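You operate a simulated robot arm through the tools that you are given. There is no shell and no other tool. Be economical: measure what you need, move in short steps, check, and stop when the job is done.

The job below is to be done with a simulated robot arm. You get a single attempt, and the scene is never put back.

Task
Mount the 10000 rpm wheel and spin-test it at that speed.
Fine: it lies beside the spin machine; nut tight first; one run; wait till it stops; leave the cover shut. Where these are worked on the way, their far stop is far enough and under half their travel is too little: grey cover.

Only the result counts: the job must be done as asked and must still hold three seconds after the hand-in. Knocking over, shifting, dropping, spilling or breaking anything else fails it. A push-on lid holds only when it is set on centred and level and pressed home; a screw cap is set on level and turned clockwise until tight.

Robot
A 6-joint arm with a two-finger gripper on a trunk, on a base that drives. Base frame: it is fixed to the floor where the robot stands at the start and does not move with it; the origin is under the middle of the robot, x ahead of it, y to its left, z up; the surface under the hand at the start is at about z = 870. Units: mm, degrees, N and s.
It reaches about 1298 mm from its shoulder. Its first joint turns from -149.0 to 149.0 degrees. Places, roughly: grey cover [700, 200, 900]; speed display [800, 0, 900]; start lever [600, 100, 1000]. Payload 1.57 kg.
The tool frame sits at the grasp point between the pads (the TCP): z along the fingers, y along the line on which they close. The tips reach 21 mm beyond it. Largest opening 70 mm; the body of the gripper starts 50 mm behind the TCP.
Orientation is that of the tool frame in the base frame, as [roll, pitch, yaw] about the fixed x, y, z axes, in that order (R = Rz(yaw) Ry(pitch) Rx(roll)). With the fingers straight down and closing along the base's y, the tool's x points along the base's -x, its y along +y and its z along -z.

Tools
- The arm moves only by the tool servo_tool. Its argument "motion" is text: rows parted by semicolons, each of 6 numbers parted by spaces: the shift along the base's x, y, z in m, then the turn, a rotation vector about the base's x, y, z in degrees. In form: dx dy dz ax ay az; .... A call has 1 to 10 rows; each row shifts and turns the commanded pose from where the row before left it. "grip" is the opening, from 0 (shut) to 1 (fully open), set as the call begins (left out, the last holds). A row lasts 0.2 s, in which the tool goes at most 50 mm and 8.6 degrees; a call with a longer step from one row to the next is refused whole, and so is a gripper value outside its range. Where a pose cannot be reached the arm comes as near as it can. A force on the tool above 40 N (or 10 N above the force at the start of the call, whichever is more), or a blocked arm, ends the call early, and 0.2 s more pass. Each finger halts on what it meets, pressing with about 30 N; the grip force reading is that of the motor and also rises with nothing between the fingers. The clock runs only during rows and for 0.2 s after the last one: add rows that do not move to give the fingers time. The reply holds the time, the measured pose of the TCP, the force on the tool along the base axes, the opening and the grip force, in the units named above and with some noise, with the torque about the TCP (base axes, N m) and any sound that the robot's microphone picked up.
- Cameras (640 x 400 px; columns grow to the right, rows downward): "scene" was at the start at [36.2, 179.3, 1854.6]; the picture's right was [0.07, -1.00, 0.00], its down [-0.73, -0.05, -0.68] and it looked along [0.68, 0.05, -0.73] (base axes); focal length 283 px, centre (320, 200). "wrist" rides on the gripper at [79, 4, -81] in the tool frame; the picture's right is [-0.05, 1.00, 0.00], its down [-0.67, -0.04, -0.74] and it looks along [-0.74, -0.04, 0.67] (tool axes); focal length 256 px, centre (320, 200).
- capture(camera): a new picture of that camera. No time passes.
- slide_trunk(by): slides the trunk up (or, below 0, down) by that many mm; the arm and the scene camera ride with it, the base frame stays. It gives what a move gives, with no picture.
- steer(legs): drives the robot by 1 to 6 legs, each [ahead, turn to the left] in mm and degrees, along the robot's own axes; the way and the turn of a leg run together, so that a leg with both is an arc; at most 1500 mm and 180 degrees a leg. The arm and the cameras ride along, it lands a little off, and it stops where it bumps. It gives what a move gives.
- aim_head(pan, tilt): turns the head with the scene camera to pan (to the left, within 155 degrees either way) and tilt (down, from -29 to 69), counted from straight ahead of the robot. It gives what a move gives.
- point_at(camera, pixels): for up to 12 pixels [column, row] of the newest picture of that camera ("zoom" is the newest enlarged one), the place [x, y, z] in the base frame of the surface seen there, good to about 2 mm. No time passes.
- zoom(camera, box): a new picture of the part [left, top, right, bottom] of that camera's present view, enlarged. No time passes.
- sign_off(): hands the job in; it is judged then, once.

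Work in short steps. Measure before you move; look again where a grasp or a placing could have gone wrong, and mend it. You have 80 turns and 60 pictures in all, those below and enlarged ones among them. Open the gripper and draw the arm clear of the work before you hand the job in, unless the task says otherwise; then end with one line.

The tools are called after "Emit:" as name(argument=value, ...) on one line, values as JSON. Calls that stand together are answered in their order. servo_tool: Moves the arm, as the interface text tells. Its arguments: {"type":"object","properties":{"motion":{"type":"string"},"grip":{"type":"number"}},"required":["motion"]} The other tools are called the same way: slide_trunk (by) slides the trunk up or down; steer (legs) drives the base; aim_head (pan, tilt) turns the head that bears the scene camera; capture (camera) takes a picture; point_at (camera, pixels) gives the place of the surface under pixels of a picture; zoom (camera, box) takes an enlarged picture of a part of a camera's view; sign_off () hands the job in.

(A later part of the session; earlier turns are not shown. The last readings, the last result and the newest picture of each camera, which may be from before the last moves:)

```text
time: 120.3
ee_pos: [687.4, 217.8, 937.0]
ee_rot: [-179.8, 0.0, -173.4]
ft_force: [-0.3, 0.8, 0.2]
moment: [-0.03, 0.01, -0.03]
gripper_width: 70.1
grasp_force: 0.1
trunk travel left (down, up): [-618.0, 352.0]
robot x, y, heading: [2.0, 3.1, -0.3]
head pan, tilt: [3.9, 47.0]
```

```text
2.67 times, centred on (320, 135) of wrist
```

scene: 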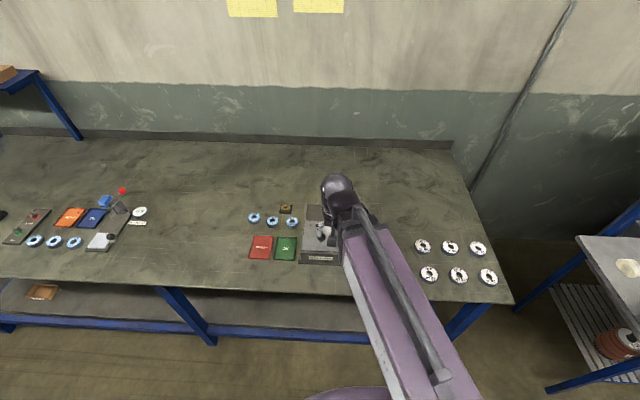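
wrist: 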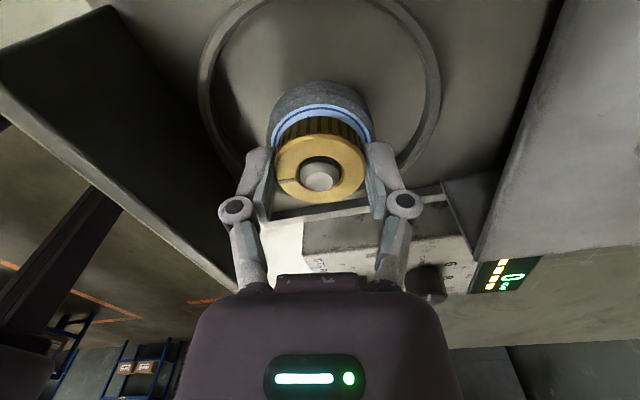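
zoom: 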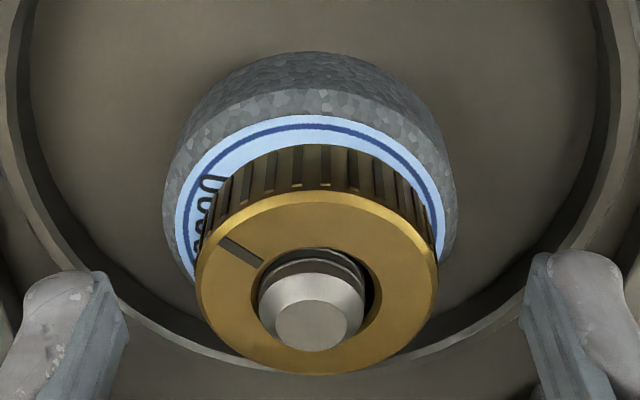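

The wheel has now turned (text "0000" shows at left). I grip and turn another ~34°, return, and see if the text follows the nut fully.

Emit:
servo_tool(motion="-0.0007 -0.0003 0 0 0 0;0 0 0 0 0 0;0 0 0 0 0 0;0 0 0 0 0 0", grip=0)

Emit:
servo_tool(motion="0 0 0 0 0 -8.5;0 0 0 0 0 -8.5;0 0 0 0 0 -8.5;0 0 0 0 0 -8.5;0 0 0 0 0 0")

Emit:
servo_tool(motion="0 0 0 0 0 0;0 0 0 0 0 0;0 0 0 0 0 0", grip=1)

Emit:
servo_tool(motion="0 0 0 0 0 8.5;0 0 0 0 0 8.5;0 0 0 0 0 8.5;0 0 0 0 0 8.5;0 0 0 0 0 0")

Emit:
zoom(camera="wrist", box=[240, 60, 400, 210])

```text
time: 121.3
ee_pos: [685.4, 217.6, 937.9]
ee_rot: [-179.7, 0.0, -173.5]
ft_force: [2.5, -2.1, 6.8]
moment: [0.01, -0.03, -0.01]
gripper_width: 41.3
grasp_force: 29.5
trunk travel left (down, up): [-618.0, 352.0]
robot x, y, heading: [0.8, 4.6, -0.1]
head pan, tilt: [3.9, 47.0]
```

```text
time: 122.5
ee_pos: [686.2, 217.9, 936.8]
ee_rot: [-179.7, 0.0, 152.4]
ft_force: [-0.2, 0.4, 0.0]
moment: [-0.01, -0.02, 0.0]
gripper_width: 41.4
grasp_force: 30.2
trunk travel left (down, up): [-618.0, 352.0]
robot x, y, heading: [-2.0, 2.0, 0.1]
head pan, tilt: [3.9, 47.0]
```

```text
time: 123.3
ee_pos: [685.8, 216.6, 937.5]
ee_rot: [-179.8, -0.1, 152.5]
ft_force: [0.6, 0.2, 0.0]
moment: [0.05, -0.01, 0.0]
gripper_width: 70.0
grasp_force: 0.0
trunk travel left (down, up): [-618.0, 352.0]
robot x, y, heading: [1.6, 4.6, 0.0]
head pan, tilt: [3.9, 47.0]
```

```text
time: 124.5
ee_pos: [686.1, 216.9, 937.6]
ee_rot: [-179.8, -0.1, -173.5]
ft_force: [-0.7, 0.0, -0.4]
moment: [0.02, 0.0, 0.01]
gripper_width: 69.9
grasp_force: 0.0
trunk travel left (down, up): [-618.0, 352.0]
robot x, y, heading: [0.5, 3.8, -0.2]
head pan, tilt: [3.9, 47.0]
```

```text
2.67 times, centred on (320, 135) of wrist
```

zoom: 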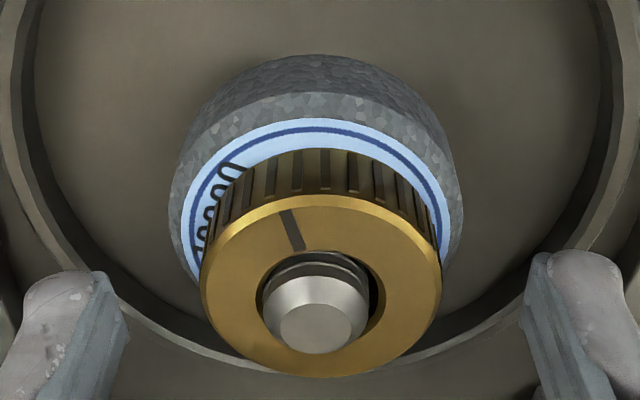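

The text moved only ~10° for 34° of nut: it drags but isn't tight yet. I do two more bites of ~230°, pressing down slightly (2 mm) so it seats.

Emit:
servo_tool(motion="0 0 0 0 0 8.5;0 0 0 0 0 8.5;0 0 0 0 0 8.5;0 0 0 0 0 8.5;0 0 0 0 0 8.5;0 0 0 0 0 8.5;0 0 0 0 0 8.5;0 0 0 0 0 8.5;0 0 0 0 0 8.5;0 0 0 0 0 8.5")

Emit:
servo_tool(motion="0 0 0 0 0 0;0 0 0 0 0 0;0 0 0 0 0 0;0 0 0 0 0 0", grip=0)

Emit:
slide_trunk(by=-2)

Emit:
servo_tool(motion="0 0 0 0 0 -8.5;0 0 0 0 0 -8.5;0 0 0 0 0 -8.5;0 0 0 0 0 -8.5;0 0 0 0 0 -8.5;0 0 0 0 0 -8.5;0 0 0 0 0 -8.5;0 0 0 0 0 -8.5;0 0 0 0 0 -8.5;0 0 0 0 0 -8.5")

Emit:
servo_tool(motion="0 0 0 0 0 -8.5;0 0 0 0 0 -8.5;0 0 0 0 0 -8.5;0 0 0 0 0 -8.5;0 0 0 0 0 -8.5;0 0 0 0 0 -8.5;0 0 0 0 0 -8.5;0 0 0 0 0 -8.5;0 0 0 0 0 -8.5;0 0 0 0 0 -8.5")

Emit:
servo_tool(motion="0 0 0 0 0 -8.5;0 0 0 0 0 -8.5;0 0 0 0 0 -8.5;0 0 0 0 0 -8.5;0 0 0 0 0 -8.5;0 0 0 0 0 -8.5;0 0 0 0 0 -8")

```text
time: 126.7
ee_pos: [684.8, 217.2, 937.5]
ee_rot: [-179.8, 0.0, -88.2]
ft_force: [0.3, -0.1, -1.0]
moment: [0.0, 0.0, -0.02]
gripper_width: 70.0
grasp_force: 0.1
trunk travel left (down, up): [-618.0, 352.0]
robot x, y, heading: [0.0, 6.0, 0.0]
head pan, tilt: [3.9, 47.0]
```

```text
time: 127.7
ee_pos: [684.3, 217.9, 937.1]
ee_rot: [-179.7, -0.1, -88.5]
ft_force: [8.9, 0.0, 13.4]
moment: [0.05, -0.2, 0.01]
gripper_width: 41.3
grasp_force: 29.8
trunk travel left (down, up): [-618.0, 352.0]
robot x, y, heading: [-2.1, 6.3, -0.2]
head pan, tilt: [3.9, 47.0]
```

```text
time: 128.3
ee_pos: [684.9, 218.1, 935.6]
ee_rot: [-179.8, 0.0, -88.5]
ft_force: [12.1, 0.6, 16.4]
moment: [-0.03, -0.24, 0.0]
gripper_width: 41.5
grasp_force: 29.5
trunk travel left (down, up): [-616.0, 354.0]
robot x, y, heading: [1.4, 2.0, -0.2]
head pan, tilt: [3.9, 47.0]
```

```text
time: 130.5
ee_pos: [685.7, 217.4, 934.9]
ee_rot: [-179.8, -0.1, -173.6]
ft_force: [11.0, 0.9, -0.6]
moment: [0.03, -0.23, 0.02]
gripper_width: 41.1
grasp_force: 29.7
trunk travel left (down, up): [-616.0, 354.0]
robot x, y, heading: [1.0, 6.9, -0.0]
head pan, tilt: [3.9, 47.0]
```

```text
time: 132.7
ee_pos: [685.8, 217.6, 933.0]
ee_rot: [-179.8, -0.1, 101.3]
ft_force: [11.4, -3.7, -0.4]
moment: [-0.06, -0.2, 0.06]
gripper_width: 40.9
grasp_force: 29.6
trunk travel left (down, up): [-616.0, 354.0]
robot x, y, heading: [-0.8, 2.0, -0.2]
head pan, tilt: [3.9, 47.0]
```

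```text
time: 134.3
ee_pos: [686.9, 218.2, 934.7]
ee_rot: [-179.8, 0.0, 42.5]
ft_force: [7.9, -2.3, 0.1]
moment: [0.0, -0.17, 0.07]
gripper_width: 41.3
grasp_force: 29.6
trunk travel left (down, up): [-616.0, 354.0]
robot x, y, heading: [1.0, 8.5, -0.3]
head pan, tilt: [3.9, 47.0]
```

Torque stays small (~0.07 N m). I repeat the pull test further to learn whether the nut is really held axially.

Emit:
slide_trunk(by=3)

Emit:
slide_trunk(by=2)

Emit:
slide_trunk(by=2)

Emit:
capture(camera="wrist")

```text
time: 134.8
ee_pos: [685.9, 216.8, 937.6]
ee_rot: [-179.8, 0.2, 42.6]
ft_force: [3.1, -2.5, -16.6]
moment: [-0.05, -0.06, 0.03]
gripper_width: 41.2
grasp_force: 30.1
trunk travel left (down, up): [-619.0, 351.0]
robot x, y, heading: [-2.4, 3.4, -0.0]
head pan, tilt: [3.9, 47.0]
```

```text
time: 135.3
ee_pos: [687.5, 217.2, 940.2]
ee_rot: [-179.8, 0.2, 42.4]
ft_force: [1.0, -1.3, -21.7]
moment: [-0.05, -0.02, -0.01]
gripper_width: 41.0
grasp_force: 30.3
trunk travel left (down, up): [-621.0, 349.0]
robot x, y, heading: [-1.9, 4.5, -0.1]
head pan, tilt: [3.9, 47.0]
```

```text
time: 135.8
ee_pos: [687.0, 218.4, 941.5]
ee_rot: [-179.8, -0.1, 42.5]
ft_force: [1.1, -0.5, -19.8]
moment: [-0.05, -0.01, 0.0]
gripper_width: 41.1
grasp_force: 30.5
trunk travel left (down, up): [-623.0, 347.0]
robot x, y, heading: [0.8, 3.1, -0.2]
head pan, tilt: [3.9, 47.0]
```

```text
8 pictures are left
```

wrist: 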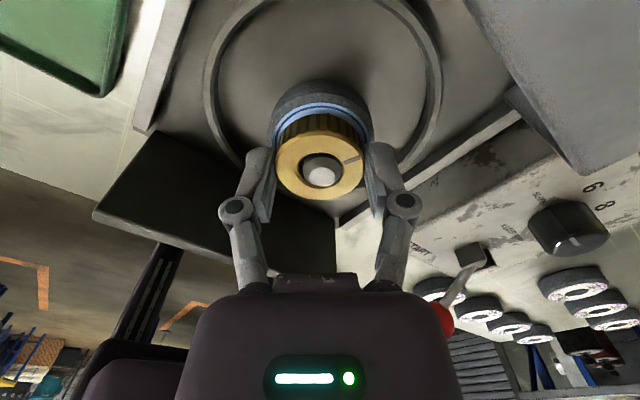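

The fingers slip up at ~20 N while the nut stays, so it is threaded. My tips had been rubbing the wheel; now the grip is higher (tips ≈920). I regrip at this height, turn, and compare two in-hand views of nut and wheel.

Emit:
servo_tool(motion="0 0 0 0 0 0;0 0 0 0 0 0;0 0 0 0 0 0", grip=1)

Emit:
servo_tool(motion="0 0 0 0 0 8.5;0 0 0 0 0 8.5;0 0 0 0 0 8.5;0 0 0 0 0 8.5;0 0 0 0 0 8.5;0 0 0 0 0 8.5;0 0 0 0 0 8.5;0 0 0 0 0 8.5;0 0 0 0 0 8.5;0 0 0 0 0 8.5")

Emit:
servo_tool(motion="0 0 0 0 0 8.5;0 0 0 0 0 8.5;0 0 0 0 0 8.5;0 0 0 0 0 8.5;0 0 0 0 0 8.5;0 0 0 0 0 8.5;0 0 0 0 0 8.5;0 0 0 0 0 8.5;0 0 0 0 0 8.5;0 0 0 0 0 8.5")

Emit:
servo_tool(motion="0 0 0 0 0 8.5;0 0 0 0 0 8.5;0 0 0 0 0 8.5;0 0 0 0 0 8.5;0 0 0 0 0 8.5;0 0 0 0 0 8.5;0 0 0 0 0 0")

Emit:
servo_tool(motion="0 0 0 0 0 0;0 0 0 0 0 0;0 0 0 0 0 0;0 0 0 0 0 0", grip=0)

Emit:
servo_tool(motion="0 0 0 0 0 -8.5;0 0 0 0 0 -8.5;0 0 0 0 0 -8.5;0 0 0 0 0 -8.5;0 0 0 0 0 -8.5;0 0 0 0 0 -8.5;0 0 0 0 0 -8.5;0 0 0 0 0 -8.5;0 0 0 0 0 -8.5;0 0 0 0 0 -8.5")

Emit:
servo_tool(motion="0 0 0 0 0 -8.5;0 0 0 0 0 -8.5;0 0 0 0 0 -8.5;0 0 0 0 0 -8.5;0 0 0 0 0 -8.5;0 0 0 0 0 -8.5;0 0 0 0 0 -8.5;0 0 0 0 0 -8.5;0 0 0 0 0 -8.5;0 0 0 0 0 -8.5")

Emit:
zoom(camera="wrist", box=[240, 60, 400, 210])

Emit:
servo_tool(motion="0 0 0 0 0 -8.5;0 0 0 0 0 -8.5;0 0 0 0 0 -8.5;0 0 0 0 0 -8.5;0 0 0 0 0 -8.5;0 0 0 0 0 -8.5")

Emit:
zoom(camera="wrist", box=[240, 60, 400, 210])

```text
time: 136.6
ee_pos: [685.7, 217.5, 941.3]
ee_rot: [-179.8, 0.0, 42.4]
ft_force: [0.2, -0.2, 1.0]
moment: [0.0, -0.01, 0.02]
gripper_width: 69.9
grasp_force: 0.1
trunk travel left (down, up): [-623.0, 347.0]
robot x, y, heading: [-3.3, 3.1, -0.2]
head pan, tilt: [3.9, 47.0]
```

```text
time: 138.8
ee_pos: [685.0, 216.8, 942.5]
ee_rot: [-179.8, 0.0, 127.8]
ft_force: [-0.2, -0.3, 0.5]
moment: [-0.02, -0.01, 0.01]
gripper_width: 70.0
grasp_force: 0.2
trunk travel left (down, up): [-623.0, 347.0]
robot x, y, heading: [-0.3, 4.6, -0.4]
head pan, tilt: [3.9, 47.0]
```

```text
time: 141.0
ee_pos: [687.0, 217.1, 941.4]
ee_rot: [-179.7, 0.1, -147.4]
ft_force: [0.5, -0.4, 0.3]
moment: [-0.01, 0.01, 0.02]
gripper_width: 69.8
grasp_force: 0.1
trunk travel left (down, up): [-623.0, 347.0]
robot x, y, heading: [0.0, 6.3, -0.1]
head pan, tilt: [3.9, 47.0]
```

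```text
time: 142.6
ee_pos: [685.0, 217.6, 941.1]
ee_rot: [-179.8, 0.0, -96.5]
ft_force: [0.5, -0.6, 0.1]
moment: [0.0, -0.02, 0.02]
gripper_width: 69.9
grasp_force: 0.0
trunk travel left (down, up): [-623.0, 347.0]
robot x, y, heading: [0.3, 3.6, 0.1]
head pan, tilt: [3.9, 47.0]
```

```text
time: 143.6
ee_pos: [685.6, 216.6, 942.7]
ee_rot: [-179.8, 0.1, -96.5]
ft_force: [8.1, -0.5, 12.9]
moment: [-0.03, -0.24, 0.02]
gripper_width: 41.0
grasp_force: 30.1
trunk travel left (down, up): [-623.0, 347.0]
robot x, y, heading: [-1.1, 2.6, -0.2]
head pan, tilt: [3.9, 47.0]
```

```text
time: 145.8
ee_pos: [685.8, 216.6, 940.7]
ee_rot: [-179.8, 0.0, 178.2]
ft_force: [13.1, -2.0, 3.8]
moment: [-0.09, -0.38, 0.07]
gripper_width: 41.5
grasp_force: 29.8
trunk travel left (down, up): [-623.0, 347.0]
robot x, y, heading: [-0.8, 5.5, -0.1]
head pan, tilt: [3.9, 47.0]
```

```text
time: 148.0
ee_pos: [687.3, 217.1, 942.2]
ee_rot: [-179.8, 0.0, 93.4]
ft_force: [10.8, -5.0, 0.1]
moment: [-0.14, -0.28, 0.04]
gripper_width: 41.3
grasp_force: 29.5
trunk travel left (down, up): [-623.0, 347.0]
robot x, y, heading: [3.2, 2.3, -0.1]
head pan, tilt: [3.9, 47.0]
```

```text
2.67 times, centred on (320, 135) of wrist
```

zoom: 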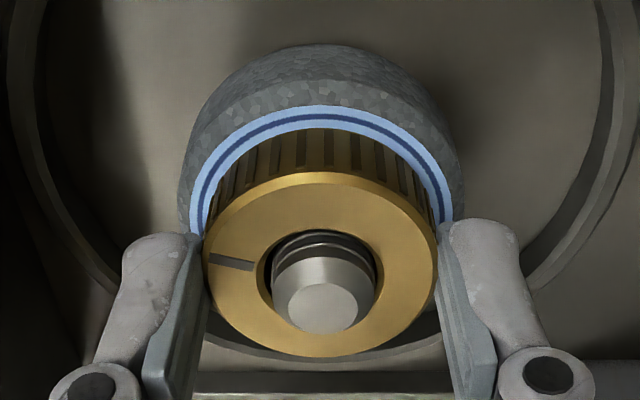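

```text
time: 149.4
ee_pos: [685.9, 217.3, 941.7]
ee_rot: [-179.8, 0.0, 42.3]
ft_force: [6.0, -3.2, -0.8]
moment: [-0.1, -0.2, 0.02]
gripper_width: 41.3
grasp_force: 29.2
trunk travel left (down, up): [-623.0, 347.0]
robot x, y, heading: [0.5, 3.7, -0.2]
head pan, tilt: [3.9, 47.0]
```

```text
2.67 times, centred on (320, 135) of wrist
```

zoom: 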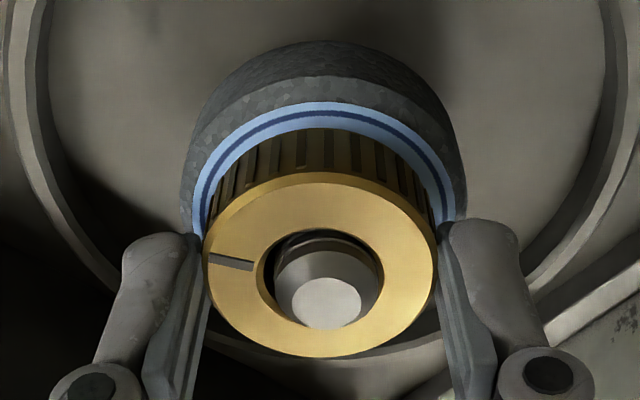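

No text is visible in either view, so this stays open; but the nut sits, is axially held, and has turned >1000°. I do two further centred bites (x +1 mm), then open, return to yaw 180 and rise.

Emit:
servo_tool(motion="0 0 0 0 0 0;0 0 0 0 0 0;0 0 0 0 0 0", grip=1)

Emit:
servo_tool(motion="0.001 0 0 0 0 8.5;0 0 0 0 0 8.5;0 0 0 0 0 8.5;0 0 0 0 0 8.5;0 0 0 0 0 8.5;0 0 0 0 0 8.5;0 0 0 0 0 8.5;0 0 0 0 0 8.5;0 0 0 0 0 8.5;0 0 0 0 0 8.5")

Emit:
servo_tool(motion="0 0 0 0 0 8.5;0 0 0 0 0 8.5;0 0 0 0 0 8.5;0 0 0 0 0 8.5;0 0 0 0 0 8.5;0 0 0 0 0 8.5;0 0 0 0 0 8.5;0 0 0 0 0 8.5;0 0 0 0 0 8.5;0 0 0 0 0 8.5")

Emit:
servo_tool(motion="0 0 0 0 0 8.5;0 0 0 0 0 8.5;0 0 0 0 0 8.5;0 0 0 0 0 8.5;0 0 0 0 0 8.5;0 0 0 0 0 8.5;0 0 0 0 0 0")

Emit:
servo_tool(motion="0 0 0 0 0 0;0 0 0 0 0 0;0 0 0 0 0 0;0 0 0 0 0 0", grip=0)

Emit:
servo_tool(motion="0 0 0 0 0 -8.5;0 0 0 0 0 -8.5;0 0 0 0 0 -8.5;0 0 0 0 0 -8.5;0 0 0 0 0 -8.5;0 0 0 0 0 -8.5;0 0 0 0 0 -8.5;0 0 0 0 0 -8.5;0 0 0 0 0 -8.5;0 0 0 0 0 -8.5")

Emit:
servo_tool(motion="0 0 0 0 0 -8.5;0 0 0 0 0 -8.5;0 0 0 0 0 -8.5;0 0 0 0 0 -8.5;0 0 0 0 0 -8.5;0 0 0 0 0 -8.5;0 0 0 0 0 -8.5;0 0 0 0 0 -8.5;0 0 0 0 0 -8.5;0 0 0 0 0 -8.5")

Emit:
servo_tool(motion="0 0 0 0 0 -8.5;0 0 0 0 0 -8.5;0 0 0 0 0 -8.5;0 0 0 0 0 -8.5;0 0 0 0 0 -8.5;0 0 0 0 0 -8.5")

Emit:
servo_tool(motion="0 0 0 0 0 0;0 0 0 0 0 0;0 0 0 0 0 0", grip=1)

Emit:
servo_tool(motion="0 0 0 0 0 8.5;0 0 0 0 0 8.5;0 0 0 0 0 8.5;0 0 0 0 0 8.5;0 0 0 0 0 8.5;0 0 0 0 0 8.5;0 0 0 0 0 8.5;0 0 0 0 0 8.5;0 0 0 0 0 8.5;0 0 0 0 0 8.5")

Emit:
servo_tool(motion="0 0 0 0 0 8.5;0 0 0 0 0 8.5;0 0 0 0 0 8.5;0 0 0 0 0 8.5;0 0 0 0 0 8.5;0 0 0 0 0 8.5;0 0 0 0 0 0")

Emit:
slide_trunk(by=100)

Emit:
capture(camera="wrist")

```text
time: 150.2
ee_pos: [685.6, 217.4, 941.8]
ee_rot: [-179.8, 0.0, 42.5]
ft_force: [0.2, 0.4, -0.4]
moment: [-0.04, 0.0, 0.0]
gripper_width: 69.8
grasp_force: 0.0
trunk travel left (down, up): [-623.0, 347.0]
robot x, y, heading: [3.6, 2.5, 0.0]
head pan, tilt: [3.9, 47.0]
```

```text
time: 152.4
ee_pos: [686.5, 219.0, 942.2]
ee_rot: [-179.8, 0.0, 127.6]
ft_force: [0.0, 0.1, 0.0]
moment: [0.02, -0.02, -0.03]
gripper_width: 70.3
grasp_force: 0.1
trunk travel left (down, up): [-623.0, 347.0]
robot x, y, heading: [-0.9, 4.8, -0.1]
head pan, tilt: [3.9, 47.0]
```

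```text
time: 154.6
ee_pos: [686.0, 215.9, 942.5]
ee_rot: [-179.8, 0.0, -147.5]
ft_force: [-0.7, 1.3, 0.1]
moment: [0.01, 0.0, -0.02]
gripper_width: 70.0
grasp_force: 0.2
trunk travel left (down, up): [-623.0, 347.0]
robot x, y, heading: [0.2, 5.3, 0.3]
head pan, tilt: [3.9, 47.0]
```

```text
time: 156.2
ee_pos: [686.4, 217.6, 942.8]
ee_rot: [-179.9, 0.0, -96.5]
ft_force: [-0.3, -0.1, -0.3]
moment: [0.0, 0.03, -0.04]
gripper_width: 70.0
grasp_force: 0.0
trunk travel left (down, up): [-623.0, 347.0]
robot x, y, heading: [0.0, 5.9, -0.4]
head pan, tilt: [3.9, 47.0]
```

```text
time: 157.2
ee_pos: [686.2, 217.6, 943.2]
ee_rot: [-179.8, 0.0, -96.6]
ft_force: [0.9, 0.7, 7.2]
moment: [0.04, 0.03, 0.03]
gripper_width: 41.1
grasp_force: 30.5
trunk travel left (down, up): [-623.0, 347.0]
robot x, y, heading: [-1.2, 0.8, -0.1]
head pan, tilt: [3.9, 47.0]
```

```text
time: 159.4
ee_pos: [686.6, 217.2, 943.2]
ee_rot: [-179.8, 0.0, 178.3]
ft_force: [0.9, 0.4, -0.2]
moment: [0.01, 0.0, 0.02]
gripper_width: 40.9
grasp_force: 30.2
trunk travel left (down, up): [-623.0, 347.0]
robot x, y, heading: [-0.0, 3.7, -0.1]
head pan, tilt: [3.9, 47.0]
```

```text
time: 161.6
ee_pos: [687.2, 216.6, 942.1]
ee_rot: [-179.8, 0.1, 93.3]
ft_force: [2.3, -3.3, 0.9]
moment: [-0.09, -0.06, 0.04]
gripper_width: 41.0
grasp_force: 30.5
trunk travel left (down, up): [-623.0, 347.0]
robot x, y, heading: [2.1, 3.0, -0.0]
head pan, tilt: [3.9, 47.0]
```

```text
time: 163.0
ee_pos: [686.3, 217.2, 941.7]
ee_rot: [-179.9, 0.0, 42.2]
ft_force: [4.8, -10.3, 1.1]
moment: [-0.21, -0.1, 0.04]
gripper_width: 41.0
grasp_force: 30.0
trunk travel left (down, up): [-623.0, 347.0]
robot x, y, heading: [1.5, 5.6, -0.2]
head pan, tilt: [3.9, 47.0]
```

```text
time: 163.8
ee_pos: [685.8, 217.8, 941.8]
ee_rot: [-179.8, 0.0, 42.5]
ft_force: [-0.6, 0.7, 0.3]
moment: [-0.01, -0.01, 0.0]
gripper_width: 70.3
grasp_force: 0.0
trunk travel left (down, up): [-623.0, 347.0]
robot x, y, heading: [0.3, 4.2, -0.2]
head pan, tilt: [3.9, 47.0]
```

```text
time: 166.0
ee_pos: [687.0, 215.9, 942.2]
ee_rot: [-179.8, 0.0, 127.6]
ft_force: [0.4, 0.0, -0.6]
moment: [0.03, 0.0, -0.01]
gripper_width: 70.2
grasp_force: 0.0
trunk travel left (down, up): [-623.0, 347.0]
robot x, y, heading: [-0.6, 6.7, 0.0]
head pan, tilt: [3.9, 47.0]
```

```text
time: 167.6
ee_pos: [686.8, 217.6, 942.1]
ee_rot: [-179.7, 0.0, 178.6]
ft_force: [0.0, -0.1, -0.3]
moment: [0.03, -0.04, -0.01]
gripper_width: 69.9
grasp_force: 0.1
trunk travel left (down, up): [-623.0, 347.0]
robot x, y, heading: [-0.0, 1.8, 0.3]
head pan, tilt: [3.9, 47.0]
```

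```text
time: 168.9
ee_pos: [686.2, 217.4, 1041.4]
ee_rot: [-179.8, 0.0, 178.5]
ft_force: [0.1, 0.0, -0.5]
moment: [0.0, 0.01, -0.02]
gripper_width: 69.8
grasp_force: 0.1
trunk travel left (down, up): [-723.0, 247.0]
robot x, y, heading: [-1.6, 7.2, -0.2]
head pan, tilt: [3.9, 47.0]
```

```text
5 pictures are left
```

wrist: 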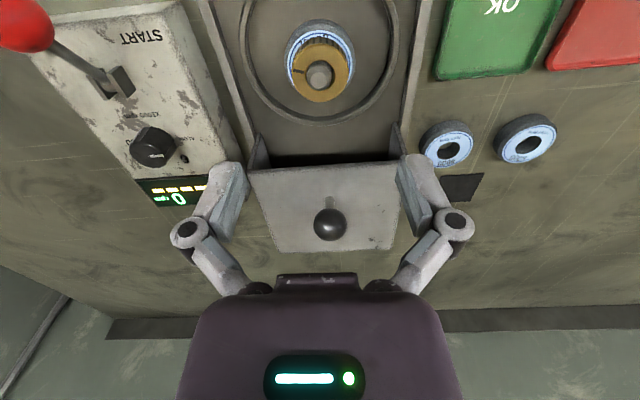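

The nut sits centred. I measure the cover knob, selector and lever in this picture.

Emit:
point_at(camera="wrist", pixels=[[330, 212], [315, 223], [345, 223], [330, 238], [153, 140], [135, 140], [173, 145], [155, 157], [183, 158], [25, 25], [112, 82], [320, 72]])

Emit:
zoom(camera="wrist", box=[30, 10, 230, 215])

```text
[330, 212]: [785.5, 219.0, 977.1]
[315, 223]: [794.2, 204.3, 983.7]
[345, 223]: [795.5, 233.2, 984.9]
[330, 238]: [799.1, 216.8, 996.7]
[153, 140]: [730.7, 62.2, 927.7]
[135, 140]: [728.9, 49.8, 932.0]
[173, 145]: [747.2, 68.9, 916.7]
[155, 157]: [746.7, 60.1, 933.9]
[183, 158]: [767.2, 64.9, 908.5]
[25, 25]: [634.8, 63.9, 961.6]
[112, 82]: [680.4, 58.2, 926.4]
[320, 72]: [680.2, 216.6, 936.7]
```

```text
1.95 times, centred on (130, 112) of wrist
```

zoom: 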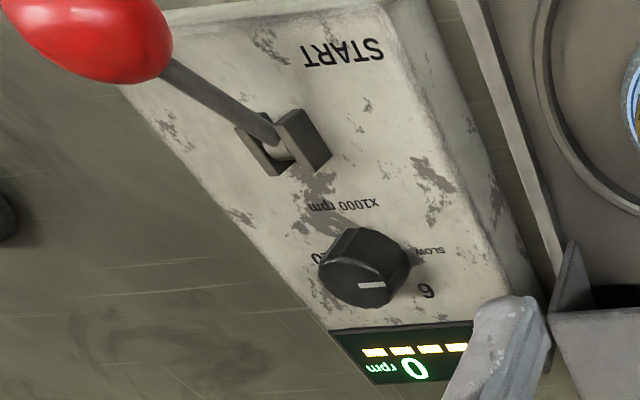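

The cover knob is at (795,218). I go over, lower, grip, pull the cover −x to its closed stop, release, rise, and go above the selector.

Emit:
servo_tool(motion="0.037 0 0 0 0 0;0.037 0 0 0 0 0;0.035 0.0005 0 0 0 0;0 0 0 0 0 0", grip=1)

Emit:
slide_trunk(by=-58)

Emit:
servo_tool(motion="0 0 0 0 0 0;0 0 0 0 0 0;0 0 0 0 0 0;0 0 0 0 0 0", grip=0)

Emit:
servo_tool(motion="-0.015 0 0 0 0 0;-0.015 0 0 0 0 0;-0.015 0 0 0 0 0;-0.015 0 0 0 0 0;-0.015 0 0 0 0 0;-0.015 0 0 0 0 0;-0.015 0 0 0 0 0;-0.015 0 0 0 0 0;-0.012 0 0 0 0 0")

Emit:
servo_tool(motion="-0.004 0 0 0 0 0;-0.004 0 0 0 0 0;-0.003 0 0 0 0 0;-0.002 0 0 0 0 0")

```text
time: 169.9
ee_pos: [796.2, 215.7, 1042.4]
ee_rot: [-179.8, 0.0, 178.6]
ft_force: [-0.2, 0.7, 0.4]
moment: [0.02, -0.03, -0.02]
gripper_width: 70.0
grasp_force: 0.1
trunk travel left (down, up): [-723.0, 247.0]
robot x, y, heading: [0.5, -0.1, -0.0]
head pan, tilt: [3.9, 47.0]
```

```text
time: 170.9
ee_pos: [796.1, 216.1, 983.9]
ee_rot: [-179.8, 0.1, 178.5]
ft_force: [0.0, -0.1, -0.2]
moment: [0.0, 0.0, 0.01]
gripper_width: 69.9
grasp_force: 0.0
trunk travel left (down, up): [-665.0, 305.0]
robot x, y, heading: [1.4, 3.1, -0.4]
head pan, tilt: [3.9, 47.0]
```

```text
time: 171.9
ee_pos: [794.8, 218.2, 984.9]
ee_rot: [-179.9, 0.1, 178.6]
ft_force: [1.0, 12.1, 8.7]
moment: [0.24, -0.2, 0.11]
gripper_width: 30.9
grasp_force: 32.5
trunk travel left (down, up): [-665.0, 305.0]
robot x, y, heading: [4.5, 2.9, -0.2]
head pan, tilt: [3.9, 47.0]
```

```text
time: 173.9
ee_pos: [661.8, 217.1, 984.4]
ee_rot: [-179.8, 0.1, 178.5]
ft_force: [-1.6, 10.4, 7.4]
moment: [-0.07, -0.58, 0.03]
gripper_width: 30.9
grasp_force: 32.4
trunk travel left (down, up): [-665.0, 305.0]
robot x, y, heading: [2.9, 3.9, -0.1]
head pan, tilt: [3.9, 47.0]
```

```text
time: 174.9
ee_pos: [651.4, 214.8, 984.3]
ee_rot: [-179.8, 0.0, 178.5]
ft_force: [4.8, 7.6, 11.5]
moment: [0.04, 0.47, 0.03]
gripper_width: 31.0
grasp_force: 32.0
trunk travel left (down, up): [-665.0, 305.0]
robot x, y, heading: [-0.3, 5.2, -0.2]
head pan, tilt: [3.9, 47.0]
```

The cover is back at its closed stop (x 651, reaction on). One more nudge, release, rise and go above the selector to look closely.

Emit:
servo_tool(motion="-0.002 0 0 0 0 0;0 0 0 0 0 0")

Emit:
servo_tool(motion="0 0 0 0 0 0;0 0 0 0 0 0;0 0 0 0 0 0", grip=1)

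Emit:
slide_trunk(by=95)

Emit:
servo_tool(motion="0.02 -0.04 0 0 0 0;0.02 -0.04 0 0 0 0;0.02 -0.04 0 0 0 0;0 -0.035 0 0 0 0;0 0 0 0 0 0")

Emit:
slide_trunk(by=-55)

Emit:
zoom(camera="wrist", box=[220, 40, 420, 180])

```text
time: 175.5
ee_pos: [650.0, 216.2, 983.1]
ee_rot: [-179.7, 0.1, 178.5]
ft_force: [16.1, 6.6, 15.0]
moment: [0.02, -0.27, 0.05]
gripper_width: 31.2
grasp_force: 32.0
trunk travel left (down, up): [-665.0, 305.0]
robot x, y, heading: [-0.5, 3.1, -0.2]
head pan, tilt: [3.9, 47.0]
```

```text
time: 176.3
ee_pos: [648.7, 215.2, 984.8]
ee_rot: [-179.7, 0.0, 178.5]
ft_force: [-0.1, -0.1, 0.0]
moment: [-0.03, 0.0, 0.0]
gripper_width: 69.9
grasp_force: 0.1
trunk travel left (down, up): [-665.0, 305.0]
robot x, y, heading: [-2.4, 8.8, 0.1]
head pan, tilt: [3.9, 47.0]
```

```text
time: 177.6
ee_pos: [648.8, 215.7, 1079.2]
ee_rot: [-179.8, 0.0, 178.6]
ft_force: [-0.4, -0.8, 0.2]
moment: [0.03, 0.02, -0.01]
gripper_width: 70.1
grasp_force: 0.0
trunk travel left (down, up): [-760.0, 210.0]
robot x, y, heading: [0.4, 4.7, -0.1]
head pan, tilt: [3.9, 47.0]
```

```text
time: 178.8
ee_pos: [707.0, 62.5, 1079.1]
ee_rot: [-179.8, 0.1, 178.5]
ft_force: [-0.3, 0.3, -0.4]
moment: [0.01, 0.03, 0.02]
gripper_width: 70.0
grasp_force: 0.1
trunk travel left (down, up): [-760.0, 210.0]
robot x, y, heading: [-1.7, 5.5, 0.1]
head pan, tilt: [3.9, 47.0]
```

```text
time: 179.8
ee_pos: [708.0, 61.8, 1024.2]
ee_rot: [-179.8, 0.0, 178.6]
ft_force: [-0.7, -0.4, -0.1]
moment: [-0.02, 0.0, 0.02]
gripper_width: 70.0
grasp_force: 0.1
trunk travel left (down, up): [-705.0, 265.0]
robot x, y, heading: [-0.1, 4.4, 0.0]
head pan, tilt: [3.9, 47.0]
```

```text
2.86 times, centred on (320, 110) of wrist
```

zoom: 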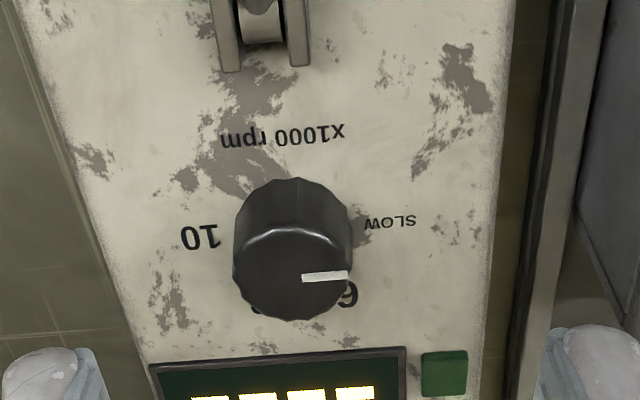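

The pointer (325,275) points right to SLOW; "10" is at left (200,237), so the knob needs a clockwise turn through 6 and 8. I measure the angles.

Emit:
point_at(camera="zoom", pixels=[[390, 222], [200, 237], [350, 297], [256, 314], [240, 280], [345, 265], [292, 236], [292, 316], [305, 279], [346, 275], [292, 275]])

```text
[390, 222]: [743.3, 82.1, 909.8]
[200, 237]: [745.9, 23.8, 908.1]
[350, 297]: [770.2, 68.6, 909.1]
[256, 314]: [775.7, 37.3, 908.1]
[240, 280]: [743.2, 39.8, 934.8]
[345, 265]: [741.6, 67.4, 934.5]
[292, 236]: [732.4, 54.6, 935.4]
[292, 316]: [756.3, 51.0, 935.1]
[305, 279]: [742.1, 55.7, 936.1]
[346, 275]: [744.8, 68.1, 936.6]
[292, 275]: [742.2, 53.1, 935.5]
```

Labels sit at 0/60/120/180° clockwise around (743.5,53); pointer at SLOW, so 10 needs 180° clockwise. I centre over the knob, pre-turn the hand to −90°, lower, grip, turn 180° clockwise, release, rise, and look.

Emit:
servo_tool(motion="0.036 -0.009 0 0 0 0;0 0 0 0 0 8.5;0 0 0 0 0 8.5;0 0 0 0 0 8.5;0 0 0 0 0 8.5;0 0 0 0 0 8.5;0 0 0 0 0 8.5;0 0 0 0 0 8.5;0 0 0 0 0 8.5;0 0 0 0 0 8.5", grip=0.8)

Emit:
servo_tool(motion="0 0 0 0 0 8.5;0 0 0 0 0 6;0 0 0 0 0 0")

Emit:
slide_trunk(by=-87)

Emit:
servo_tool(motion="0 0 0 0 0 0;0 0 0 0 0 0;0 0 0 0 0 0;0 0 0 0 0 0", grip=0)

Emit:
servo_tool(motion="0 0 0 0 0 -8.5;0 0 0 0 0 -8.5;0 0 0 0 0 -8.5;0 0 0 0 0 -8.5;0 0 0 0 0 -8.5;0 0 0 0 0 -8.5;0 0 0 0 0 -8.5")

```text
time: 182.0
ee_pos: [744.0, 53.4, 1024.7]
ee_rot: [-179.8, 0.1, -104.8]
ft_force: [0.5, -0.2, 0.9]
moment: [0.03, -0.01, 0.0]
gripper_width: 56.1
grasp_force: 0.0
trunk travel left (down, up): [-705.0, 265.0]
robot x, y, heading: [-1.3, 2.0, -0.2]
head pan, tilt: [3.9, 47.0]
```

```text
time: 182.8
ee_pos: [745.4, 54.0, 1023.1]
ee_rot: [-179.8, 0.0, -90.3]
ft_force: [-0.6, 0.8, -0.2]
moment: [0.04, 0.0, 0.03]
gripper_width: 55.8
grasp_force: 0.1
trunk travel left (down, up): [-705.0, 265.0]
robot x, y, heading: [-2.6, 5.3, -0.1]
head pan, tilt: [3.9, 47.0]
```

```text
time: 184.0
ee_pos: [745.1, 53.9, 937.6]
ee_rot: [-179.8, 0.0, -90.6]
ft_force: [0.4, -1.1, 0.0]
moment: [0.04, -0.02, 0.0]
gripper_width: 56.1
grasp_force: 0.1
trunk travel left (down, up): [-618.0, 352.0]
robot x, y, heading: [-2.5, 3.5, -0.1]
head pan, tilt: [3.9, 47.0]
```

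```text
time: 185.0
ee_pos: [743.6, 53.8, 938.0]
ee_rot: [-179.7, 0.0, -90.5]
ft_force: [-4.8, 1.4, 3.8]
moment: [0.05, 0.19, 0.02]
gripper_width: 32.6
grasp_force: 32.3
trunk travel left (down, up): [-618.0, 352.0]
robot x, y, heading: [0.1, 5.0, 0.0]
head pan, tilt: [3.9, 47.0]
```

```text
time: 186.6
ee_pos: [745.1, 54.4, 937.8]
ee_rot: [-179.8, 0.1, -150.1]
ft_force: [11.7, -11.9, 19.4]
moment: [-0.58, 0.05, 0.0]
gripper_width: 32.8
grasp_force: 31.9
trunk travel left (down, up): [-618.0, 352.0]
robot x, y, heading: [1.1, 2.7, -0.1]
head pan, tilt: [3.9, 47.0]
```

It turns (forces moderate). I continue the remaining ~121°, release, rise, turn the hand back to 180° and look from the same vantage.

Emit:
servo_tool(motion="0 0 0 0 0 -8.5;0 0 0 0 0 -8.5;0 0 0 0 0 -8.5;0 0 0 0 0 -8.5;0 0 0 0 0 -8.5;0 0 0 0 0 -8.5;0 0 0 0 0 -8.5")

Emit:
servo_tool(motion="0 0 0 0 0 -8.5;0 0 0 0 0 -8.5;0 0 0 0 0 -8.5;0 0 0 0 0 -8.5;0 0 0 0 0 -8.5;0 0 0 0 0 -8.5;0 0 0 0 0 -8.5;0 0 0 0 0 -1")

Emit:
servo_tool(motion="0 0 0 0 0 0;0 0 0 0 0 0;0 0 0 0 0 0", grip=0.9)

Emit:
slide_trunk(by=87)

Emit:
servo_tool(motion="-0.036 0.008 0 0 0 8.5;0 0 0 0 0 8.5;0 0 0 0 0 8.5;0 0 0 0 0 8.5;0 0 0 0 0 8.5;0 0 0 0 0 8.5;0 0 0 0 0 8.5;0 0 0 0 0 8.5;0 0 0 0 0 8.5;0 0 0 0 0 8.5")

Emit:
servo_tool(motion="0 0 0 0 0 5;0 0 0 0 0 0")

Emit:
zoom(camera="wrist", box=[220, 0, 420, 180])

```text
time: 188.2
ee_pos: [744.0, 51.9, 937.2]
ee_rot: [-179.6, -0.1, 150.3]
ft_force: [2.6, -18.4, 0.0]
moment: [-0.42, 0.1, 0.0]
gripper_width: 32.7
grasp_force: 32.5
trunk travel left (down, up): [-618.0, 352.0]
robot x, y, heading: [-1.9, 3.9, -0.2]
head pan, tilt: [3.9, 47.0]
```

```text
time: 190.0
ee_pos: [744.9, 54.8, 937.9]
ee_rot: [-179.8, -0.2, 90.0]
ft_force: [-5.3, 3.8, -0.5]
moment: [0.28, 0.02, 0.28]
gripper_width: 32.6
grasp_force: 32.3
trunk travel left (down, up): [-618.0, 352.0]
robot x, y, heading: [2.7, 2.6, -0.3]
head pan, tilt: [3.9, 47.0]
```

```text
time: 190.8
ee_pos: [746.1, 54.2, 937.3]
ee_rot: [-179.8, 0.0, 89.9]
ft_force: [-0.4, -0.2, 0.6]
moment: [0.0, 0.03, 0.01]
gripper_width: 62.9
grasp_force: 0.0
trunk travel left (down, up): [-618.0, 352.0]
robot x, y, heading: [-2.9, 4.7, -0.3]
head pan, tilt: [3.9, 47.0]
```

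```text
time: 192.0
ee_pos: [744.8, 55.5, 1023.8]
ee_rot: [-179.8, 0.0, 90.0]
ft_force: [-0.2, -0.4, 0.0]
moment: [0.04, 0.02, 0.02]
gripper_width: 63.1
grasp_force: 0.1
trunk travel left (down, up): [-705.0, 265.0]
robot x, y, heading: [-2.6, 2.7, 0.0]
head pan, tilt: [3.9, 47.0]
```

```text
time: 194.2
ee_pos: [709.0, 62.5, 1023.3]
ee_rot: [-179.8, 0.0, 175.3]
ft_force: [-0.3, -0.1, 0.3]
moment: [0.0, 0.0, 0.04]
gripper_width: 62.7
grasp_force: 0.1
trunk travel left (down, up): [-705.0, 265.0]
robot x, y, heading: [-1.5, 3.5, -0.1]
head pan, tilt: [3.9, 47.0]
```

```text
time: 194.8
ee_pos: [708.7, 61.5, 1024.3]
ee_rot: [-179.7, -0.1, -179.9]
ft_force: [-0.7, 0.1, 0.5]
moment: [0.0, 0.01, -0.01]
gripper_width: 63.2
grasp_force: 0.1
trunk travel left (down, up): [-705.0, 265.0]
robot x, y, heading: [4.1, 5.0, -0.2]
head pan, tilt: [3.9, 47.0]
```

```text
2.22 times, centred on (320, 90) of wrist
```

zoom: 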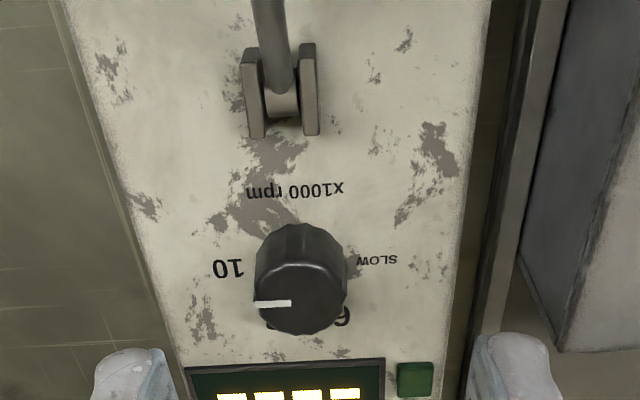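

The pointer now points at 10. I measure the lever stem and pivot from this view.

Emit:
point_at(camera="zoom", pixels=[[283, 105], [278, 70], [272, 30], [268, 5], [252, 60], [308, 60], [255, 130], [312, 128]])

```text
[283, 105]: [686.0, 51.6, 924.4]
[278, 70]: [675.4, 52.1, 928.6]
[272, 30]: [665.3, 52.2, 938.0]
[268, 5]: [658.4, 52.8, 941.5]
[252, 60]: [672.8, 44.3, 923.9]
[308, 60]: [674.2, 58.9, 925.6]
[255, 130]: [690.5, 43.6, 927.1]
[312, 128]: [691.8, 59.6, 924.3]
```

Lever stem slopes toward −x at ~33°, pivot (684,52,918), ball ≈(632,52,954). I go behind the ball at x 580 with fingers slightly open as a cradle, lower, and push it +x across.

Emit:
servo_tool(motion="-0.032 -0.0025 0 0 0 0;-0.032 -0.0025 0 0 0 0;-0.032 -0.0025 0 0 0 0;-0.032 -0.002 0 0 0 0;0 0 0 0 0 0", grip=0.2)

Emit:
slide_trunk(by=-58)

Emit:
servo_tool(motion="0.012 0 0 0 0 0;0.012 0 0 0 0 0;0.012 0 0 0 0 0;0.012 0 0 0 0 0;0.012 0 0 0 0 0;0.012 0 0 0 0 0;0.012 0 0 0 0 0;0.012 0 0 0 0 0;0.012 0 0 0 0 0")

Emit:
servo_tool(motion="0.01 0 0 0 0 0;0.01 0 0 0 0 0;0.005 0 0 0 0 0")

Emit:
capture(camera="wrist")

```text
time: 196.0
ee_pos: [577.6, 51.2, 1024.3]
ee_rot: [-179.8, 0.0, 180.0]
ft_force: [-0.4, -0.2, -0.2]
moment: [-0.01, -0.02, 0.01]
gripper_width: 14.0
grasp_force: 0.0
trunk travel left (down, up): [-705.0, 265.0]
robot x, y, heading: [0.7, 3.2, -0.2]
head pan, tilt: [3.9, 47.0]
```

```text
time: 197.0
ee_pos: [578.2, 52.6, 966.0]
ee_rot: [-179.8, 0.1, 179.9]
ft_force: [0.3, -0.1, 0.1]
moment: [0.0, 0.03, -0.01]
gripper_width: 13.8
grasp_force: 0.1
trunk travel left (down, up): [-647.0, 323.0]
robot x, y, heading: [3.2, 5.4, 0.1]
head pan, tilt: [3.9, 47.0]
```

```text
time: 198.0
ee_pos: [610.1, 50.9, 967.8]
ee_rot: [-179.6, -1.2, -179.9]
ft_force: [-19.8, -1.7, -0.8]
moment: [0.09, -1.22, 0.04]
gripper_width: 6.2
grasp_force: 21.3
trunk travel left (down, up): [-647.0, 323.0]
robot x, y, heading: [-1.8, -0.3, -0.1]
head pan, tilt: [3.9, 47.0]
stopped in row 5: the force on the tool passed its limit at 47 N (the readings are from after the stop); the commanded pose is now the measured one
```

```text
time: 198.3
ee_pos: [611.4, 51.2, 967.0]
ee_rot: [-179.6, -1.6, -179.9]
ft_force: [-12.0, -2.8, -1.7]
moment: [0.0, 0.14, -0.1]
gripper_width: 15.2
grasp_force: 1.0
trunk travel left (down, up): [-647.0, 323.0]
robot x, y, heading: [1.4, 4.2, 0.0]
head pan, tilt: [3.9, 47.0]
stopped in row 1: the force on the tool passed its limit at 47 N (the readings are from after the stop); the commanded pose is now the measured one
```

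```text
1 pictures are left
5 turns are left
```

wrist: 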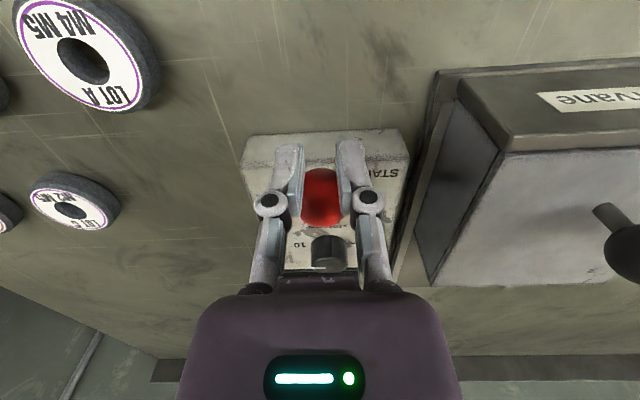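

A straight push is blocked at the ball (47 N), probably jamming since the ball must rise on its arc. I straddle and grip the ball and carry it along the arc (pivot (684,918), r≈63) in alternating lifts and +x steps.

Emit:
servo_tool(motion="-0.006 0 0 0 1.6 0;0 0 0 0 0 0;0 0 0 0 0 0;0 0 0 0 0 0;0 0 0 0 0 0", grip=1)

Emit:
servo_tool(motion="0.013 0.0005 0 0 0 0;0.013 0.0005 0 0 0 0;0 0 0 0 0 0")

Emit:
slide_trunk(by=-12)

Emit:
servo_tool(motion="0 0 0 0 0 0;0 0 0 0 0 0;0 0 0 0 0 0;0 0 0 0 0 0", grip=0)

Emit:
slide_trunk(by=5)

Emit:
servo_tool(motion="0.005 0 0 0 0 0;0 0 0 0 0 0")

Emit:
slide_trunk(by=6)

Emit:
servo_tool(motion="0.007 0 0 0 0 0;0 0 0 0 0 0")

Emit:
slide_trunk(by=6)

Emit:
servo_tool(motion="0.009 0 0 0 0 0;0.004 0 0 0 0 0")

Emit:
slide_trunk(by=6)

Emit:
servo_tool(motion="0.01 0 0 0 0 0;0.01 0 0 0 0 0;0.01 0 0 0 0 0")

```text
time: 199.5
ee_pos: [608.1, 52.0, 967.0]
ee_rot: [-179.9, -3.0, 179.9]
ft_force: [0.2, 0.1, 0.1]
moment: [0.02, -0.01, 0.01]
gripper_width: 69.9
grasp_force: 0.1
trunk travel left (down, up): [-647.0, 323.0]
robot x, y, heading: [-3.3, 5.8, 0.2]
head pan, tilt: [3.9, 47.0]
```

```text
time: 200.3
ee_pos: [634.5, 53.4, 967.9]
ee_rot: [-179.9, -3.0, -180.0]
ft_force: [0.0, 0.9, 0.4]
moment: [0.01, 0.0, 0.0]
gripper_width: 70.1
grasp_force: 0.0
trunk travel left (down, up): [-647.0, 323.0]
robot x, y, heading: [-4.3, 4.1, -0.1]
head pan, tilt: [3.9, 47.0]
```

```text
time: 200.9
ee_pos: [635.4, 53.7, 955.0]
ee_rot: [-179.8, -3.0, -180.0]
ft_force: [-0.5, 0.0, 0.3]
moment: [0.0, 0.03, 0.01]
gripper_width: 69.9
grasp_force: 0.0
trunk travel left (down, up): [-635.0, 335.0]
robot x, y, heading: [-0.1, 6.3, -0.2]
head pan, tilt: [3.9, 47.0]
```

```text
time: 201.9
ee_pos: [633.7, 51.3, 954.1]
ee_rot: [-179.8, -2.9, 180.0]
ft_force: [0.3, -27.7, 5.2]
moment: [0.0, -0.29, 0.0]
gripper_width: 30.0
grasp_force: 31.7
trunk travel left (down, up): [-635.0, 335.0]
robot x, y, heading: [0.4, 3.5, -0.1]
head pan, tilt: [3.9, 47.0]
```

```text
time: 202.5
ee_pos: [635.1, 50.6, 958.1]
ee_rot: [-179.6, -3.0, -179.9]
ft_force: [-2.4, -29.4, -22.2]
moment: [0.05, -0.05, 0.05]
gripper_width: 30.5
grasp_force: 32.0
trunk travel left (down, up): [-640.0, 330.0]
robot x, y, heading: [1.5, 0.8, -0.1]
head pan, tilt: [3.9, 47.0]
```

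```text
time: 203.1
ee_pos: [637.9, 50.9, 960.5]
ee_rot: [-179.6, -3.1, 179.8]
ft_force: [-20.6, -29.2, -11.0]
moment: [-0.12, 0.16, -0.06]
gripper_width: 30.4
grasp_force: 31.9
trunk travel left (down, up): [-640.0, 330.0]
robot x, y, heading: [1.5, 2.8, 0.1]
head pan, tilt: [3.9, 47.0]
```

```text
time: 203.6
ee_pos: [640.9, 50.8, 964.1]
ee_rot: [-179.5, -2.9, -180.0]
ft_force: [-5.1, -30.0, -12.7]
moment: [-0.22, -0.46, 0.23]
gripper_width: 30.7
grasp_force: 32.1
trunk travel left (down, up): [-646.0, 324.0]
robot x, y, heading: [1.1, 3.7, -0.1]
head pan, tilt: [3.9, 47.0]
```

```text
time: 204.2
ee_pos: [648.3, 57.5, 964.5]
ee_rot: [-179.9, -3.0, -179.9]
ft_force: [0.7, 0.3, -0.1]
moment: [-0.04, 0.07, 0.01]
gripper_width: 0.0
grasp_force: 28.1
trunk travel left (down, up): [-646.0, 324.0]
robot x, y, heading: [-0.7, 1.4, -0.3]
head pan, tilt: [3.9, 47.0]
```

```text
time: 204.8
ee_pos: [647.1, 54.5, 971.7]
ee_rot: [-179.8, -3.2, 179.9]
ft_force: [1.5, 0.1, 0.2]
moment: [-0.02, -0.05, 0.0]
gripper_width: 0.0
grasp_force: 29.0
trunk travel left (down, up): [-652.0, 318.0]
robot x, y, heading: [3.7, 4.8, -0.1]
head pan, tilt: [3.9, 47.0]
```

```text
time: 205.4
ee_pos: [660.5, 54.7, 972.2]
ee_rot: [-179.8, -3.0, -180.0]
ft_force: [0.4, -0.3, -0.4]
moment: [0.0, 0.02, 0.01]
gripper_width: 0.2
grasp_force: 28.8
trunk travel left (down, up): [-652.0, 318.0]
robot x, y, heading: [-1.1, 1.8, -0.1]
head pan, tilt: [3.9, 47.0]
```

```text
time: 205.9
ee_pos: [660.4, 54.8, 977.5]
ee_rot: [-179.8, -3.0, -180.0]
ft_force: [0.6, 0.1, 0.1]
moment: [0.0, 0.0, 0.03]
gripper_width: 0.0
grasp_force: 29.1
trunk travel left (down, up): [-658.0, 312.0]
robot x, y, heading: [2.0, 2.8, 0.1]
head pan, tilt: [3.9, 47.0]
```

```text
time: 206.7
ee_pos: [690.7, 53.1, 977.0]
ee_rot: [-179.7, -3.0, 179.9]
ft_force: [0.1, 0.7, -0.3]
moment: [0.0, 0.0, 0.01]
gripper_width: 0.0
grasp_force: 28.6
trunk travel left (down, up): [-658.0, 312.0]
robot x, y, heading: [-0.7, 3.0, 0.0]
head pan, tilt: [3.9, 47.0]
4 turns are left
```

The ball slipped out at ~+20 N upward: the lever is at its upper stop, so it must be pulled down (toward START). I go above the ball (x≈626) with closed fingers and press it down in 6 mm steps.

Emit:
slide_trunk(by=32)

Emit:
servo_tool(motion="-0.02 -0.0005 0 0 -3 0;-0.02 0 0 0 0 0;-0.0247 0 0 0 0 0;0 0 0 0 0 0;0 0 0 0 0 0", grip=0)

Emit:
slide_trunk(by=-17)

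Emit:
slide_trunk(by=-6)

Emit:
slide_trunk(by=-6)

Emit:
slide_trunk(by=-6)

Emit:
slide_trunk(by=-6)

Emit:
slide_trunk(by=-5)

```text
time: 207.5
ee_pos: [690.4, 53.7, 1009.6]
ee_rot: [-179.8, -3.0, -179.9]
ft_force: [-1.3, 0.6, 0.0]
moment: [0.02, 0.02, 0.01]
gripper_width: 0.1
grasp_force: 28.2
trunk travel left (down, up): [-690.0, 280.0]
robot x, y, heading: [3.0, 2.6, 0.2]
head pan, tilt: [3.9, 47.0]
```

```text
time: 208.7
ee_pos: [624.8, 54.5, 1009.4]
ee_rot: [-179.8, 0.0, 179.9]
ft_force: [0.5, -0.6, -0.9]
moment: [-0.01, -0.03, 0.0]
gripper_width: 0.0
grasp_force: 28.6
trunk travel left (down, up): [-690.0, 280.0]
robot x, y, heading: [-1.0, 6.4, -0.2]
head pan, tilt: [3.9, 47.0]
```

```text
time: 209.3
ee_pos: [625.4, 53.4, 991.6]
ee_rot: [-179.8, 0.0, 180.0]
ft_force: [-0.7, 0.1, 0.3]
moment: [0.01, -0.01, 0.0]
gripper_width: 0.0
grasp_force: 28.5
trunk travel left (down, up): [-673.0, 297.0]
robot x, y, heading: [-2.5, 1.7, -0.3]
head pan, tilt: [3.9, 47.0]
```

```text
time: 209.9
ee_pos: [626.6, 52.8, 986.3]
ee_rot: [-179.8, 0.0, -180.0]
ft_force: [0.3, -0.4, 0.7]
moment: [-0.02, 0.02, 0.0]
gripper_width: 0.0
grasp_force: 28.6
trunk travel left (down, up): [-667.0, 303.0]
robot x, y, heading: [0.7, 1.5, -0.2]
head pan, tilt: [3.9, 47.0]
```

```text
time: 210.4
ee_pos: [625.7, 53.7, 980.2]
ee_rot: [-179.8, 0.0, 180.0]
ft_force: [0.5, -0.5, 0.6]
moment: [-0.03, -0.03, 0.01]
gripper_width: 0.3
grasp_force: 28.2
trunk travel left (down, up): [-661.0, 309.0]
robot x, y, heading: [2.0, 4.0, -0.0]
head pan, tilt: [3.9, 47.0]
```

```text
time: 211.0
ee_pos: [626.2, 53.6, 974.0]
ee_rot: [-179.8, 0.0, 180.0]
ft_force: [0.8, 1.1, 0.2]
moment: [-0.03, -0.01, -0.05]
gripper_width: 0.0
grasp_force: 28.4
trunk travel left (down, up): [-655.0, 315.0]
robot x, y, heading: [-1.6, 6.2, -0.3]
head pan, tilt: [3.9, 47.0]
```

```text
time: 211.5
ee_pos: [625.5, 53.4, 966.9]
ee_rot: [-179.8, -0.1, -179.9]
ft_force: [0.1, -0.5, 1.4]
moment: [0.01, -0.01, 0.03]
gripper_width: 0.0
grasp_force: 29.0
trunk travel left (down, up): [-649.0, 321.0]
robot x, y, heading: [1.5, 3.3, -0.3]
head pan, tilt: [3.9, 47.0]
heard: click
```

```text
time: 212.1
ee_pos: [625.2, 53.8, 962.6]
ee_rot: [-179.8, 0.0, -180.0]
ft_force: [0.7, 1.0, 1.9]
moment: [-0.01, 0.04, 0.01]
gripper_width: 0.2
grasp_force: 28.1
trunk travel left (down, up): [-644.0, 326.0]
robot x, y, heading: [-0.9, 6.6, -0.1]
head pan, tilt: [3.9, 47.0]
3 turns are left
```

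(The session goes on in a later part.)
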